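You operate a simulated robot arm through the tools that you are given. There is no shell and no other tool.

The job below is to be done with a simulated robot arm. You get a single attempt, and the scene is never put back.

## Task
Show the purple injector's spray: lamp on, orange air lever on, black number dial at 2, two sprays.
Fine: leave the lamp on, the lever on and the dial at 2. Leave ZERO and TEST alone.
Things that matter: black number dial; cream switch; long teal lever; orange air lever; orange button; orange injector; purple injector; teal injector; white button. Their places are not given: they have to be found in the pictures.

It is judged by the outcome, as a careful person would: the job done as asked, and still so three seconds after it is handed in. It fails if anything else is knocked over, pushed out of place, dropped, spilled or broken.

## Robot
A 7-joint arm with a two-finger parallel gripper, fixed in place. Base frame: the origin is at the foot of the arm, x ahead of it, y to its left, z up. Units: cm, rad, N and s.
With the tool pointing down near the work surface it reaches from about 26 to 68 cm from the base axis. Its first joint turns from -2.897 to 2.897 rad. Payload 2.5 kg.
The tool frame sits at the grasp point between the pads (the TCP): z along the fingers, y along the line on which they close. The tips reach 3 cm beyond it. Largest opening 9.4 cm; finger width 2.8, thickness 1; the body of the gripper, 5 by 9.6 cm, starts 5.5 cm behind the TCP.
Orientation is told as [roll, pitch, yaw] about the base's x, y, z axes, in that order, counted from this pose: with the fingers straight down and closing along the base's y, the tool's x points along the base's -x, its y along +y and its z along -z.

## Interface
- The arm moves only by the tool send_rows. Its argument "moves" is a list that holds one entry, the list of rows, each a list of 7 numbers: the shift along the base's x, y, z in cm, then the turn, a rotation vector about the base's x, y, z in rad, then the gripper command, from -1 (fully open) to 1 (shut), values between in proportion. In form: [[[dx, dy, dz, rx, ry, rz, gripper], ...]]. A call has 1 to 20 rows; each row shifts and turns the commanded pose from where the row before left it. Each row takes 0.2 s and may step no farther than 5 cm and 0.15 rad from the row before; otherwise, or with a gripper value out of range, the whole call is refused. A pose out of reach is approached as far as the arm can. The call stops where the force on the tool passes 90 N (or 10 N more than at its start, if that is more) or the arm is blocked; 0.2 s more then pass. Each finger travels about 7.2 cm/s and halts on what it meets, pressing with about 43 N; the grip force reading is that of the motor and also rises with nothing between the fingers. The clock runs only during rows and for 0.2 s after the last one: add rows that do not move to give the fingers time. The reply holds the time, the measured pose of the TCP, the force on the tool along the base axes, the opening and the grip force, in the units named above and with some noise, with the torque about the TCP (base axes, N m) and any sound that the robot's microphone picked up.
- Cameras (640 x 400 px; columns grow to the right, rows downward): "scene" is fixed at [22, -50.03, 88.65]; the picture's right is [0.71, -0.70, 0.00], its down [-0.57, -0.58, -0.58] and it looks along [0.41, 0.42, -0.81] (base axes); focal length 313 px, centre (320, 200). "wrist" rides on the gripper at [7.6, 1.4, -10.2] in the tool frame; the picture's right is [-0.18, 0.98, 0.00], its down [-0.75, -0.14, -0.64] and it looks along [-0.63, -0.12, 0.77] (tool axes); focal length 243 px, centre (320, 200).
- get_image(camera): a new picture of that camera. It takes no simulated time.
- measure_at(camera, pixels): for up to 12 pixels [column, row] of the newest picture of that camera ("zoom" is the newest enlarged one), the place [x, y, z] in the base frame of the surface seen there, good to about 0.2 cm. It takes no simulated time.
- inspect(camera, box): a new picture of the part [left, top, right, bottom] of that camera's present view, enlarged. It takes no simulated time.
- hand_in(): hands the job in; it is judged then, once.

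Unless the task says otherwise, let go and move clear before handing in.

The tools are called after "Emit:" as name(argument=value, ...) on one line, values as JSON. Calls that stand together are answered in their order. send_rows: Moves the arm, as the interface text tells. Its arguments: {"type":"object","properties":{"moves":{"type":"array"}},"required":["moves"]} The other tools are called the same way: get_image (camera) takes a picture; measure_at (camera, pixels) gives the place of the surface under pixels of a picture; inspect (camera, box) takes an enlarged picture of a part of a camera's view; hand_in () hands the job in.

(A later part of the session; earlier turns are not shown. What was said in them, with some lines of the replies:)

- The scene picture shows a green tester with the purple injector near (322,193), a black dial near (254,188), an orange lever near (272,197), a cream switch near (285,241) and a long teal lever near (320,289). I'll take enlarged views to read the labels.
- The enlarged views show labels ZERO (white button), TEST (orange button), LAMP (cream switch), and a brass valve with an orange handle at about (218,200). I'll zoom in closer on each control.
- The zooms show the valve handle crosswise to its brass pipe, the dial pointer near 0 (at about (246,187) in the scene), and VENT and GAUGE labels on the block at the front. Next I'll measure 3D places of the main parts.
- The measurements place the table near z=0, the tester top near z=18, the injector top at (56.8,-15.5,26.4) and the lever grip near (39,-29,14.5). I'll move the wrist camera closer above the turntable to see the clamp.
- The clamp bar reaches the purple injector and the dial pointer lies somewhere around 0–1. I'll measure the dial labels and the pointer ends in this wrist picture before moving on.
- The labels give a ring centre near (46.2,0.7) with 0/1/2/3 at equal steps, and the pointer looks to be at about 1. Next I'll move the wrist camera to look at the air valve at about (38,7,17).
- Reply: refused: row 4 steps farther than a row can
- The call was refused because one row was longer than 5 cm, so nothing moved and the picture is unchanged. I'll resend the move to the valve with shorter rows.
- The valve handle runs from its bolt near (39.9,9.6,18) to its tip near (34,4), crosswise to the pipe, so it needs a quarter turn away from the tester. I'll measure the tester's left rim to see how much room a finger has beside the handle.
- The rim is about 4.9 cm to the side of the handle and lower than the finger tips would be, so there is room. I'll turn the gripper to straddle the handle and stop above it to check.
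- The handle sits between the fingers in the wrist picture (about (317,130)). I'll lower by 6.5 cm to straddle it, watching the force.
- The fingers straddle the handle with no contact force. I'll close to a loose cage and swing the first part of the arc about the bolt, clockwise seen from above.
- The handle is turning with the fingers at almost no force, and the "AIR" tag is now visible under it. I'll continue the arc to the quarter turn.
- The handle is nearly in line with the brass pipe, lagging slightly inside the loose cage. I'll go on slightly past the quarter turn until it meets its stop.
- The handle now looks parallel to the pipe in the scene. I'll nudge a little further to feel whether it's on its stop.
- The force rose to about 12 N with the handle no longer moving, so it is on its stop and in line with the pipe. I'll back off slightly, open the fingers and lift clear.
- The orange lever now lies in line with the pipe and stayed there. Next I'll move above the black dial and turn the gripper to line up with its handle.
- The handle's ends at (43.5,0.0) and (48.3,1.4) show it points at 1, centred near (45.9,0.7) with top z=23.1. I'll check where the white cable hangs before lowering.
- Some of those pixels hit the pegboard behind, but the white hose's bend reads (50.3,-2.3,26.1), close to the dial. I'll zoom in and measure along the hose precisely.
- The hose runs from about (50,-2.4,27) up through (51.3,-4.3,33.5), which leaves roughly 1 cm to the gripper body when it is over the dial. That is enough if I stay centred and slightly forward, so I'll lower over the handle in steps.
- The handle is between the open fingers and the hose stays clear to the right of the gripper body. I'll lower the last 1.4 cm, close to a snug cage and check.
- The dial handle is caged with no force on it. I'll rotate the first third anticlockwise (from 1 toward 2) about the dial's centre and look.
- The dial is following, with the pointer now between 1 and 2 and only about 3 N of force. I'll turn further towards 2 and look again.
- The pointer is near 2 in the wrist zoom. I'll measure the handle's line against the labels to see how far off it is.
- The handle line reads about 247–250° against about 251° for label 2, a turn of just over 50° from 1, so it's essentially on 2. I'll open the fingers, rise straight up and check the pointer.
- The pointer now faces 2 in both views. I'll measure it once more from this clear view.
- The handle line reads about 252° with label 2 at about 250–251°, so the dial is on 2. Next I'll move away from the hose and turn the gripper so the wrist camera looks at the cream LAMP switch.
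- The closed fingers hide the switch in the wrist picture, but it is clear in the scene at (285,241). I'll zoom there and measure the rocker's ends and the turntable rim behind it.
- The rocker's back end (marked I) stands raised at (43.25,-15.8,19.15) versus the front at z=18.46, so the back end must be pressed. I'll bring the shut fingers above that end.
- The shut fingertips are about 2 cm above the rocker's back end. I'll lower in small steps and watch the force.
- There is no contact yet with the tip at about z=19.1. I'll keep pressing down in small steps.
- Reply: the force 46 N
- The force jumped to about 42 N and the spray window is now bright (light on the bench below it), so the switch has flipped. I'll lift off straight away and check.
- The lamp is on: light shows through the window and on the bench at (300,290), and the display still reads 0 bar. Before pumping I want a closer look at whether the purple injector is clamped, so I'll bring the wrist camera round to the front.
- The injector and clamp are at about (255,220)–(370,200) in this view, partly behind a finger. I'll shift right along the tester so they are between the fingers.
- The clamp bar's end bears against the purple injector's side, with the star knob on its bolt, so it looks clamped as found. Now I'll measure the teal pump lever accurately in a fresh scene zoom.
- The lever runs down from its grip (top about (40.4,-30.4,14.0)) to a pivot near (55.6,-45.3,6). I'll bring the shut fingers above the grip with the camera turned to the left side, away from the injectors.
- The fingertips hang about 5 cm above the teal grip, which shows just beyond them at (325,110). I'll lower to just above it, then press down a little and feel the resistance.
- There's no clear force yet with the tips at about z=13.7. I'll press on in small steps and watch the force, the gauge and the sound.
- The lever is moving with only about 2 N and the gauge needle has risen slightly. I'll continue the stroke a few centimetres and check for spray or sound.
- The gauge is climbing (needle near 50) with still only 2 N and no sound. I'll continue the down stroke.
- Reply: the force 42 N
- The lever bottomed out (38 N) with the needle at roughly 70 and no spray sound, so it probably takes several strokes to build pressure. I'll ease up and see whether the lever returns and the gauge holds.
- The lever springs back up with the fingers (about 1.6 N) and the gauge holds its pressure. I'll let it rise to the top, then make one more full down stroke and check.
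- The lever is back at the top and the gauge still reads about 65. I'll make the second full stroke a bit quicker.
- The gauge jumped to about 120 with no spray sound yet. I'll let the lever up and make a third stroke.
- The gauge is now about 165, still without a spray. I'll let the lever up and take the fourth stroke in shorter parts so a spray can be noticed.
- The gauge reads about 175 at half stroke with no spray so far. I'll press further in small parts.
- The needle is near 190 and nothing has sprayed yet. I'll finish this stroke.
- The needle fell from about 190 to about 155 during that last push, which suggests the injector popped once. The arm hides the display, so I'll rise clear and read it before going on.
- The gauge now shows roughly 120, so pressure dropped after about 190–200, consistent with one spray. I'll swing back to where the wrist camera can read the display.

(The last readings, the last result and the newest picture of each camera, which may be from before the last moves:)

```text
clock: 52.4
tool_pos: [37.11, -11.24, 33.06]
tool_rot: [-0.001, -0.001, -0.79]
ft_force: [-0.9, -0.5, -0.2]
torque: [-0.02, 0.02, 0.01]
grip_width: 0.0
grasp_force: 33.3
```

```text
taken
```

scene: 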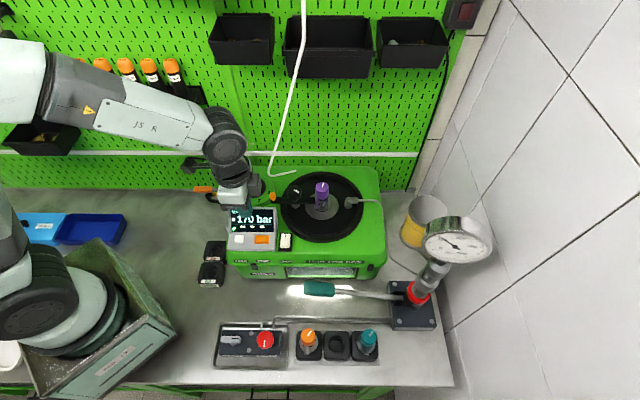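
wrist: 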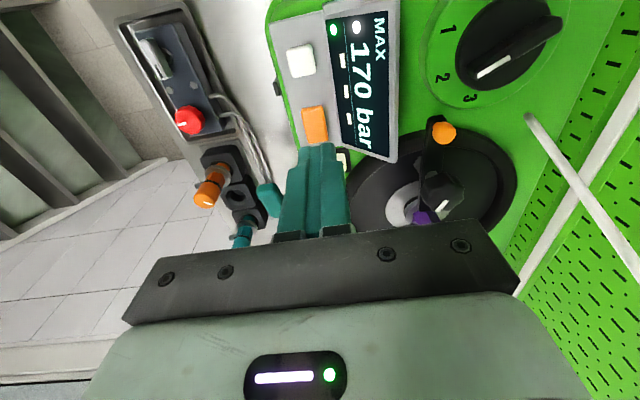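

Emit:
inspect(camera="wrist", box=[270, 0, 420, 170])

Emit:
inspect(camera="scene", box=[420, 205, 500, 265])

Emit:
inspect(camera="scene", box=[225, 200, 395, 300])

```text
2.35 times, centred on (345, 85) of wrist
```

zoom: 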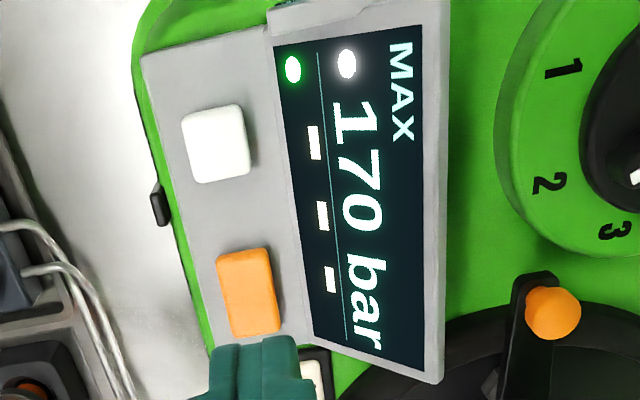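

```text
6.67 times, centred on (460, 235) of scene
```

zoom: 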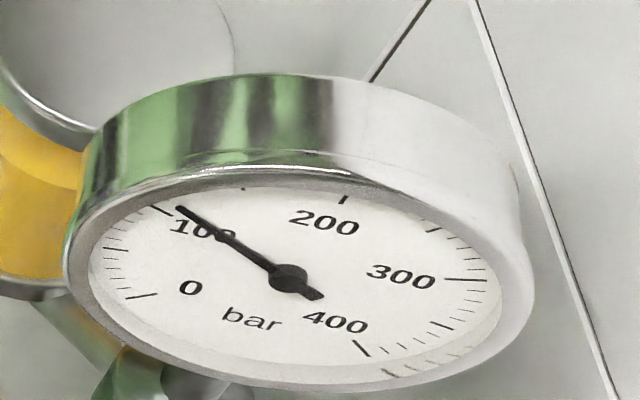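

```text
3.76 times, centred on (310, 250) of scene
```

zoom: 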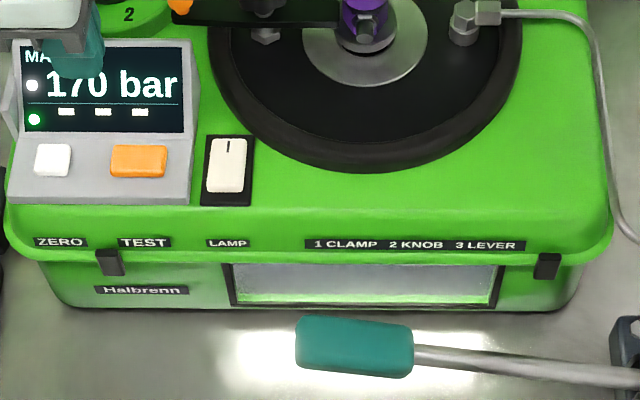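

The display now reads MAX 170 bar with one white dot beside it, which fits one spray counted. I'll return above the lever for the second spray.

Emit:
send_rows(moves=[[[0.5, -4.5, 0, 0, 0, 0, 1], [0.5, -4.5, 0, 0, 0, 0, 1], [0.5, -4.5, -1.5, 0, 0, 0, 1], [0.5, -3.5, -3, 0, 0, 0, 1], [0.95, -1.85, -4, 0, 0, 0, 1], [0, 0, -4, 0, 0, 0, 1], [0, 0, -3.3, 0, 0, 0, 1], [0, 0, 0, 0, 0, 0, 1]]])

Emit:
inspect(camera="scene", box=[270, 200, 510, 345])

```text
clock: 54.2
tool_pos: [40.03, -30.01, 17.39]
tool_rot: [0.001, -0.002, -0.787]
ft_force: [0.1, -1.2, 0.0]
torque: [-0.03, 0.03, 0.03]
grip_width: 0.02
grasp_force: 33.0
```

```text
2.67 times, centred on (390, 272) of scene
```

zoom: 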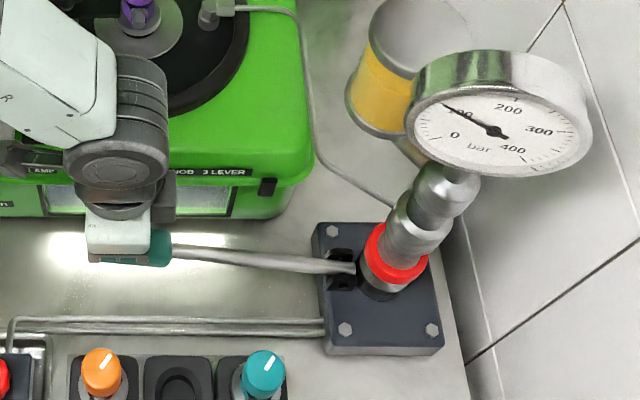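

The fingers are back on the lever top and the gauge is near 100. One full stroke should bring it to about 150, still below the 170 opening pressure, so I'll make that stroke.

Emit:
send_rows(moves=[[[0, 0, -1.2, 0, 0, 0, 1], [0, 0, -1.2, 0, 0, 0, 1], [0, 0, -1.2, 0, 0, 0, 1], [0, 0, -1.2, 0, 0, 0, 1], [0, 0, -1.2, 0, 0, 0, 1], [0, 0, -0.3, 0, 0, 0, 1]]])

Emit:
inspect(camera="scene", box=[270, 200, 510, 345])

```text
clock: 55.6
tool_pos: [40.05, -30.02, 11.02]
tool_rot: [0.0, -0.001, -0.786]
ft_force: [-1.6, 1.8, 1.5]
torque: [0.0, 0.06, 0.0]
grip_width: 0.0
grasp_force: 32.7
```

```text
2.67 times, centred on (390, 272) of scene
```

zoom: 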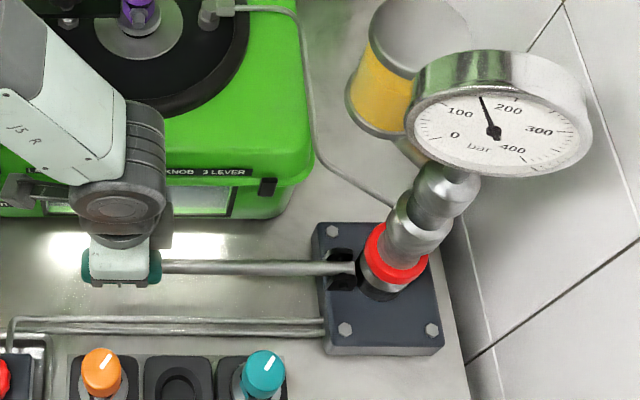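

The needle is at about 155–160 with no drop, so no second spray yet. I'll let the lever up and begin the next stroke in small parts.

Emit:
send_rows(moves=[[[0, 0, 1.5, 0, 0, 0, 1], [0, 0, 1.5, 0, 0, 0, 1], [0, 0, 1.5, 0, 0, 0, 1], [0, 0, 1.6, 0, 0, 0, 1]]])

Emit:
send_rows(moves=[[[0, 0, -1.2, 0, 0, 0, 1], [0, 0, -0.8, 0, 0, 0, 1]]])

Emit:
inspect(camera="scene", box=[270, 200, 510, 345])

```text
clock: 56.6
tool_pos: [40.05, -29.96, 17.2]
tool_rot: [-0.001, 0.001, -0.787]
ft_force: [0.3, -0.9, 0.3]
torque: [0.0, 0.0, -0.01]
grip_width: 0.03
grasp_force: 32.7
```

```text
clock: 57.2
tool_pos: [40.03, -30.09, 15.2]
tool_rot: [0.0, 0.0, -0.787]
ft_force: [-1.7, 0.5, 1.5]
torque: [0.02, 0.0, 0.0]
grip_width: 0.02
grasp_force: 32.6
```

```text
2.67 times, centred on (390, 272) of scene
```

zoom: 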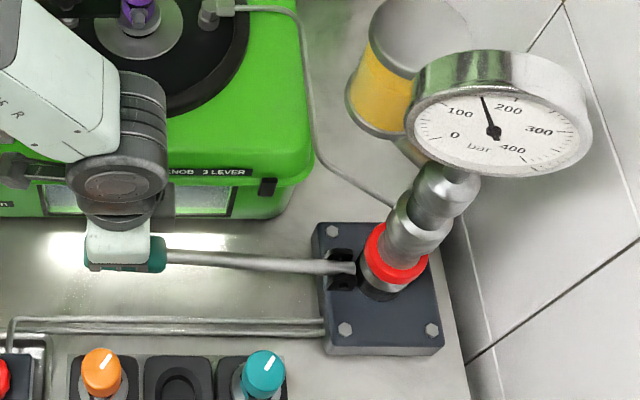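

The needle stands at about 160–165, so the second spray should come soon. I'll press a further 0.8 cm and check.

Emit:
send_rows(moves=[[[0, 0, -0.8, 0, 0, 0, 1]]])

Emit:
inspect(camera="scene", box=[270, 200, 510, 345])

```text
clock: 57.6
tool_pos: [40.03, -30.07, 14.39]
tool_rot: [0.0, 0.001, -0.788]
ft_force: [-0.9, -0.3, 0.7]
torque: [0.06, 0.05, 0.0]
grip_width: 0.0
grasp_force: 32.7
```

```text
2.67 times, centred on (390, 272) of scene
```

zoom: 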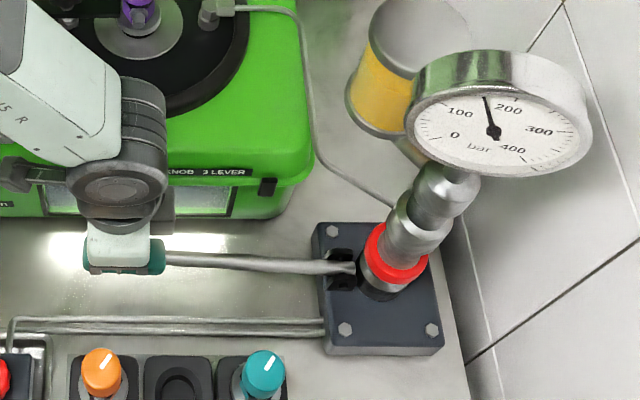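

The needle has crept up a little more (about 168) and not dropped. I'll press another 0.8 cm.

Emit:
send_rows(moves=[[[0, 0, -0.8, 0, 0, 0, 1]]])

Emit:
inspect(camera="scene", box=[270, 200, 510, 345])

```text
clock: 58.0
tool_pos: [40.12, -29.97, 13.53]
tool_rot: [0.0, 0.001, -0.788]
ft_force: [-0.6, 0.2, 1.3]
torque: [0.03, 0.06, 0.0]
grip_width: 0.01
grasp_force: 33.3
```

```text
2.67 times, centred on (390, 272) of scene
```

zoom: 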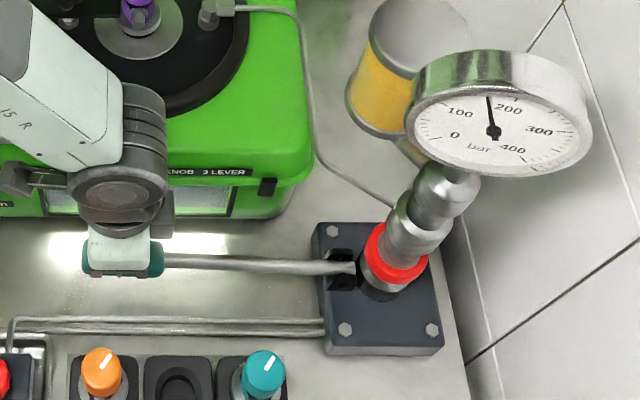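

The needle is now about where it stood before the first drop. I'll press another 0.8 cm and watch for it to fall.

Emit:
send_rows(moves=[[[0, 0, -0.8, 0, 0, 0, 1]]])

Emit:
inspect(camera="scene", box=[270, 200, 510, 345])

```text
clock: 58.4
tool_pos: [39.93, -29.91, 12.64]
tool_rot: [0.0, -0.001, -0.786]
ft_force: [0.0, 1.3, 1.9]
torque: [0.07, 0.05, -0.02]
grip_width: 0.03
grasp_force: 32.6
```

```text
2.67 times, centred on (390, 272) of scene
```

zoom: 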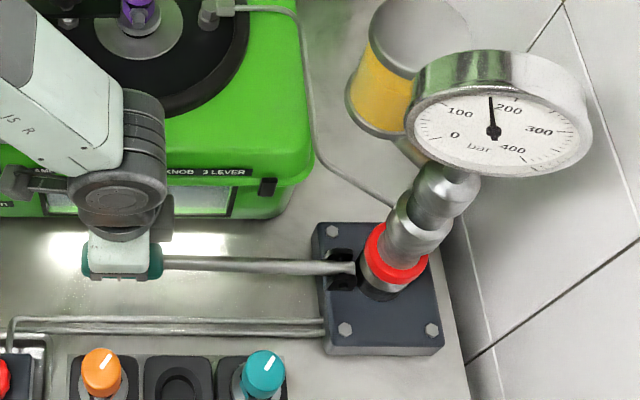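

The needle is at its highest so far (tip at about (491,97)), level with just before the first spray. I'll press a further 0.7 cm.

Emit:
send_rows(moves=[[[0, 0, -0.7, 0, 0, 0, 1]]])

Emit:
inspect(camera="scene", box=[270, 200, 510, 345])

```text
clock: 58.8
tool_pos: [39.96, -30.0, 11.98]
tool_rot: [-0.001, 0.001, -0.787]
ft_force: [-0.6, 1.6, 1.9]
torque: [0.03, 0.05, -0.01]
grip_width: 0.0
grasp_force: 33.1
```

```text
2.67 times, centred on (390, 272) of scene
```

zoom: 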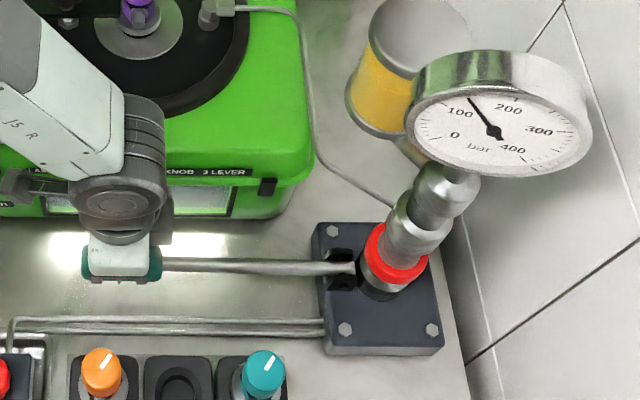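

The needle dropped from its peak to about 140, so the second spray happened. I'll stop pumping, rise off the lever and go back to read the display.

Emit:
send_rows(moves=[[[0, 0, 1.3, 0, 0, 0, 1], [0, 0, 1.5, 0, 0, 0, 1], [0, 0, 1.5, 0, 0, 0, 1], [0, 0, 2, 0, 0, 0, 1], [0, 0, 4, 0, 0, 0, 1], [0, 0, 4.5, 0, 0, 0, 1], [-0.5, 3, 3.8, 0, 0, 0, 1], [-0.5, 4.5, 2, 0, 0, 0, 1], [-0.8, 4.5, 0.5, 0, 0, 0, 1], [-0.8, 4.5, 0, 0, 0, 0, 1], [-0.5, 2.5, 0, 0, 0, 0, 1]]])

Emit:
get_image(camera="scene")

Emit:
inspect(camera="wrist", box=[270, 0, 580, 200])

Emit:
inspect(camera="scene", box=[225, 160, 395, 300])

```text
clock: 61.2
tool_pos: [36.87, -10.93, 33.17]
tool_rot: [0.001, 0.0, -0.786]
ft_force: [0.7, -0.6, -0.2]
torque: [-0.02, -0.04, -0.02]
grip_width: 0.02
grasp_force: 33.0
```

```text
taken
```

scene: 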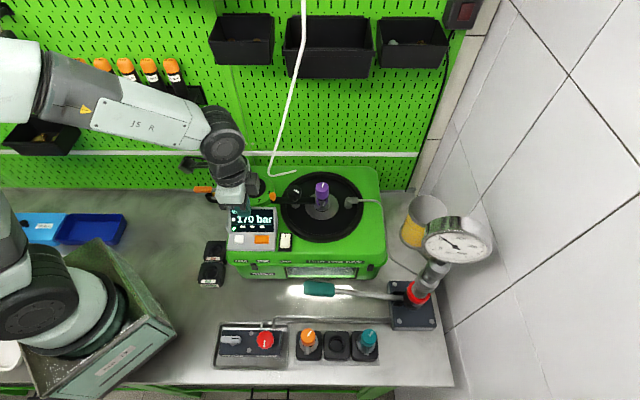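

```text
2.00 times, centred on (425, 100) of wrist
```

zoom: 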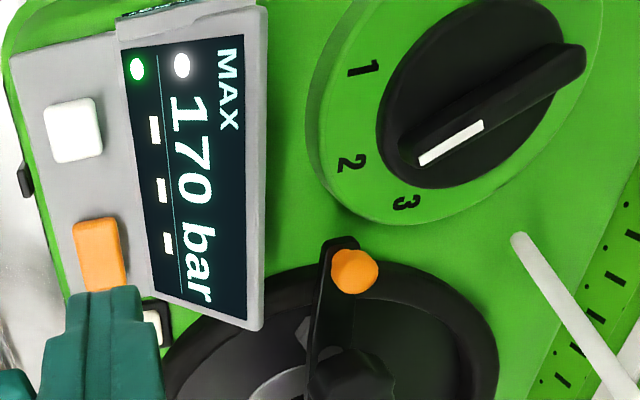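

```text
2.86 times, centred on (310, 230) of scene
```

zoom: 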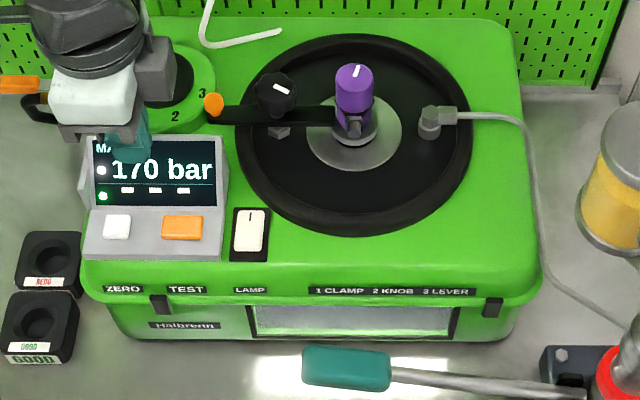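

The display still reads MAX 170 bar, and the gauge showed two clear pressure drops. I'll verify the dial pointer and the gauge once more from here.

Emit:
inspect(camera="scene", box=[420, 205, 500, 265])

Emit:
inspect(camera="wrist", box=[410, 0, 590, 120])

```text
6.67 times, centred on (460, 235) of scene
```

zoom: 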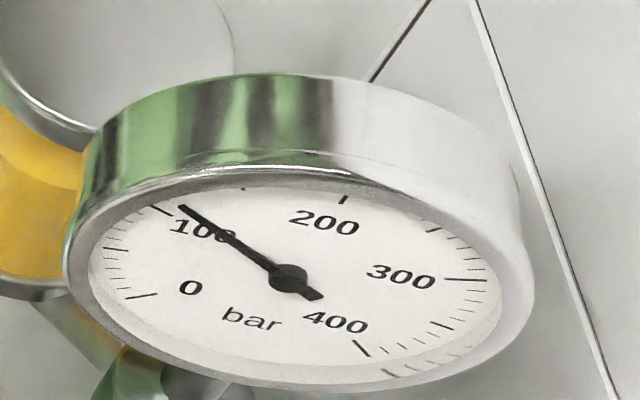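

```text
3.33 times, centred on (500, 60) of wrist
```

zoom: 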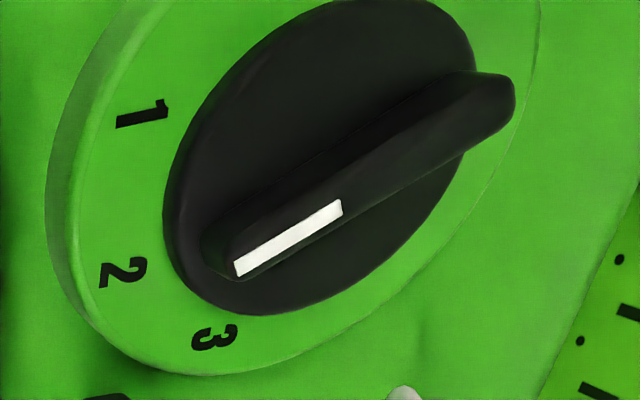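

Emit:
measure_at(camera="zoom", pixels=[[245, 267], [335, 212], [400, 160], [490, 105], [505, 95], [122, 272], [143, 113], [215, 337], [240, 265], [300, 232]])

```text
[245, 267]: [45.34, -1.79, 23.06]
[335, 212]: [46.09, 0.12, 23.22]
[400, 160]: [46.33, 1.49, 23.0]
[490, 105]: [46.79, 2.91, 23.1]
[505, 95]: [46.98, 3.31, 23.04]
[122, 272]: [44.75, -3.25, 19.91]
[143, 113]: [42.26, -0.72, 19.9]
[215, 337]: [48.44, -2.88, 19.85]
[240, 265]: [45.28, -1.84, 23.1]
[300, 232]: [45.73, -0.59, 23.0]
```

The pointer line is at about 251°, matching label 2, and the gauge has settled near 105. I'll move the arm fully clear to the left and take a final look at everything.

Emit:
send_rows(moves=[[[-1, 2, 3.5, 0, 0, 0, 1], [-1, 3, 3, 0, 0, 0, 1], [-1.5, 3.5, 2, 0, 0, 0, 0.5], [-1.5, 4, 1.5, 0, 0, 0, 0], [-1, 4, 1, 0, 0, 0, 0], [0, 4, 0, 0, 0, 0, 0], [0, 4, 0, 0, 0, 0, 0], [0, 0, 0, 0, 0, 0, 0], [0, 0, 0, 0, 0, 0, 0]]])

Emit:
get_image(camera="scene")

Emit:
inspect(camera="scene", box=[190, 165, 310, 255])

Emit:
inspect(camera="scene", box=[265, 215, 385, 300])

```text
clock: 63.2
tool_pos: [30.9, 13.51, 44.05]
tool_rot: [0.001, 0.0, -0.786]
ft_force: [-0.1, 0.0, 0.6]
torque: [-0.05, -0.01, 0.02]
grip_width: 4.7
grasp_force: 0.0
```

```text
taken
```

scene: 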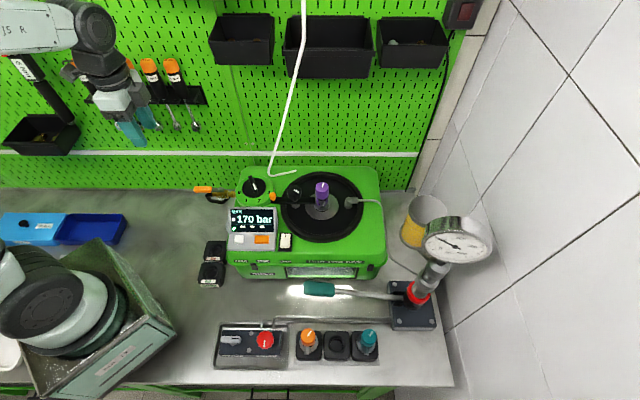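

```text
4.44 times, centred on (250, 210) of scene
```

zoom: 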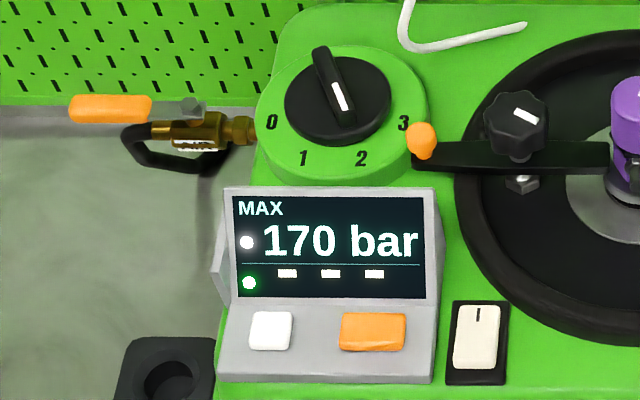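

```text
4.71 times, centred on (325, 258) of scene
```

zoom: 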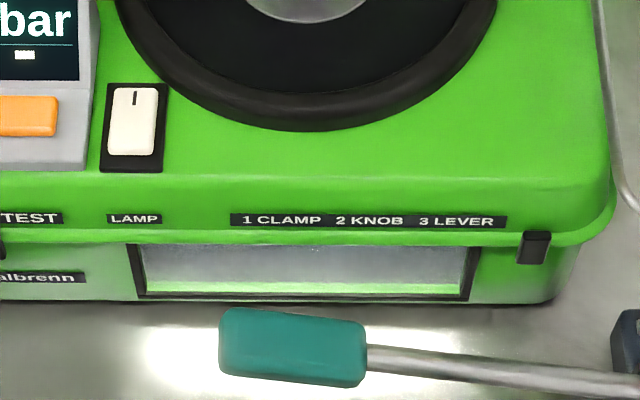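

The final pictures show the lamp lit, the orange lever in line with the pipe, the dial pointing at 2 and MAX 170 bar. The gauge fell from its peak twice, one spray each time, and the arm is clear with ZERO and TEST untouched. I'll hand the job in.

Emit:
hand_in()

```text
The job is handed in.
```

I set up the purple injector and sprayed it twice, then handed the job in. The sprays are inferred from the pump gauge. I never saw a spray in the window, and the microphone picked up no sound.

- **Sprays:** the gauge climbed to its peak and then fell sharply two separate times, which fits one spray each. It took six strokes of the long teal lever, four for the first spray and two for the second. The display reads MAX 170 bar. A white dot appeared on it by the time I checked after the first drop. It did not change after the second, so I can't say it counts sprays.
- **Lamp:** on, with light showing through the window and on the bench. The press on the cream switch reached about 42 N before I lifted off.
- **Orange air lever:** on, turned to its stop so it lies in line with the pipe.
- **Black number dial:** at 2, turned from 1 and measured again after the sprays.
- **Left alone:** I did not touch ZERO, TEST, the clamp and its knob, VENT or GAUGE. The clamp already looked tight on the purple injector.

The teal lever sprang back up, and the gauge still showed about 105 bar when I last checked it. The arm is clear of everything.
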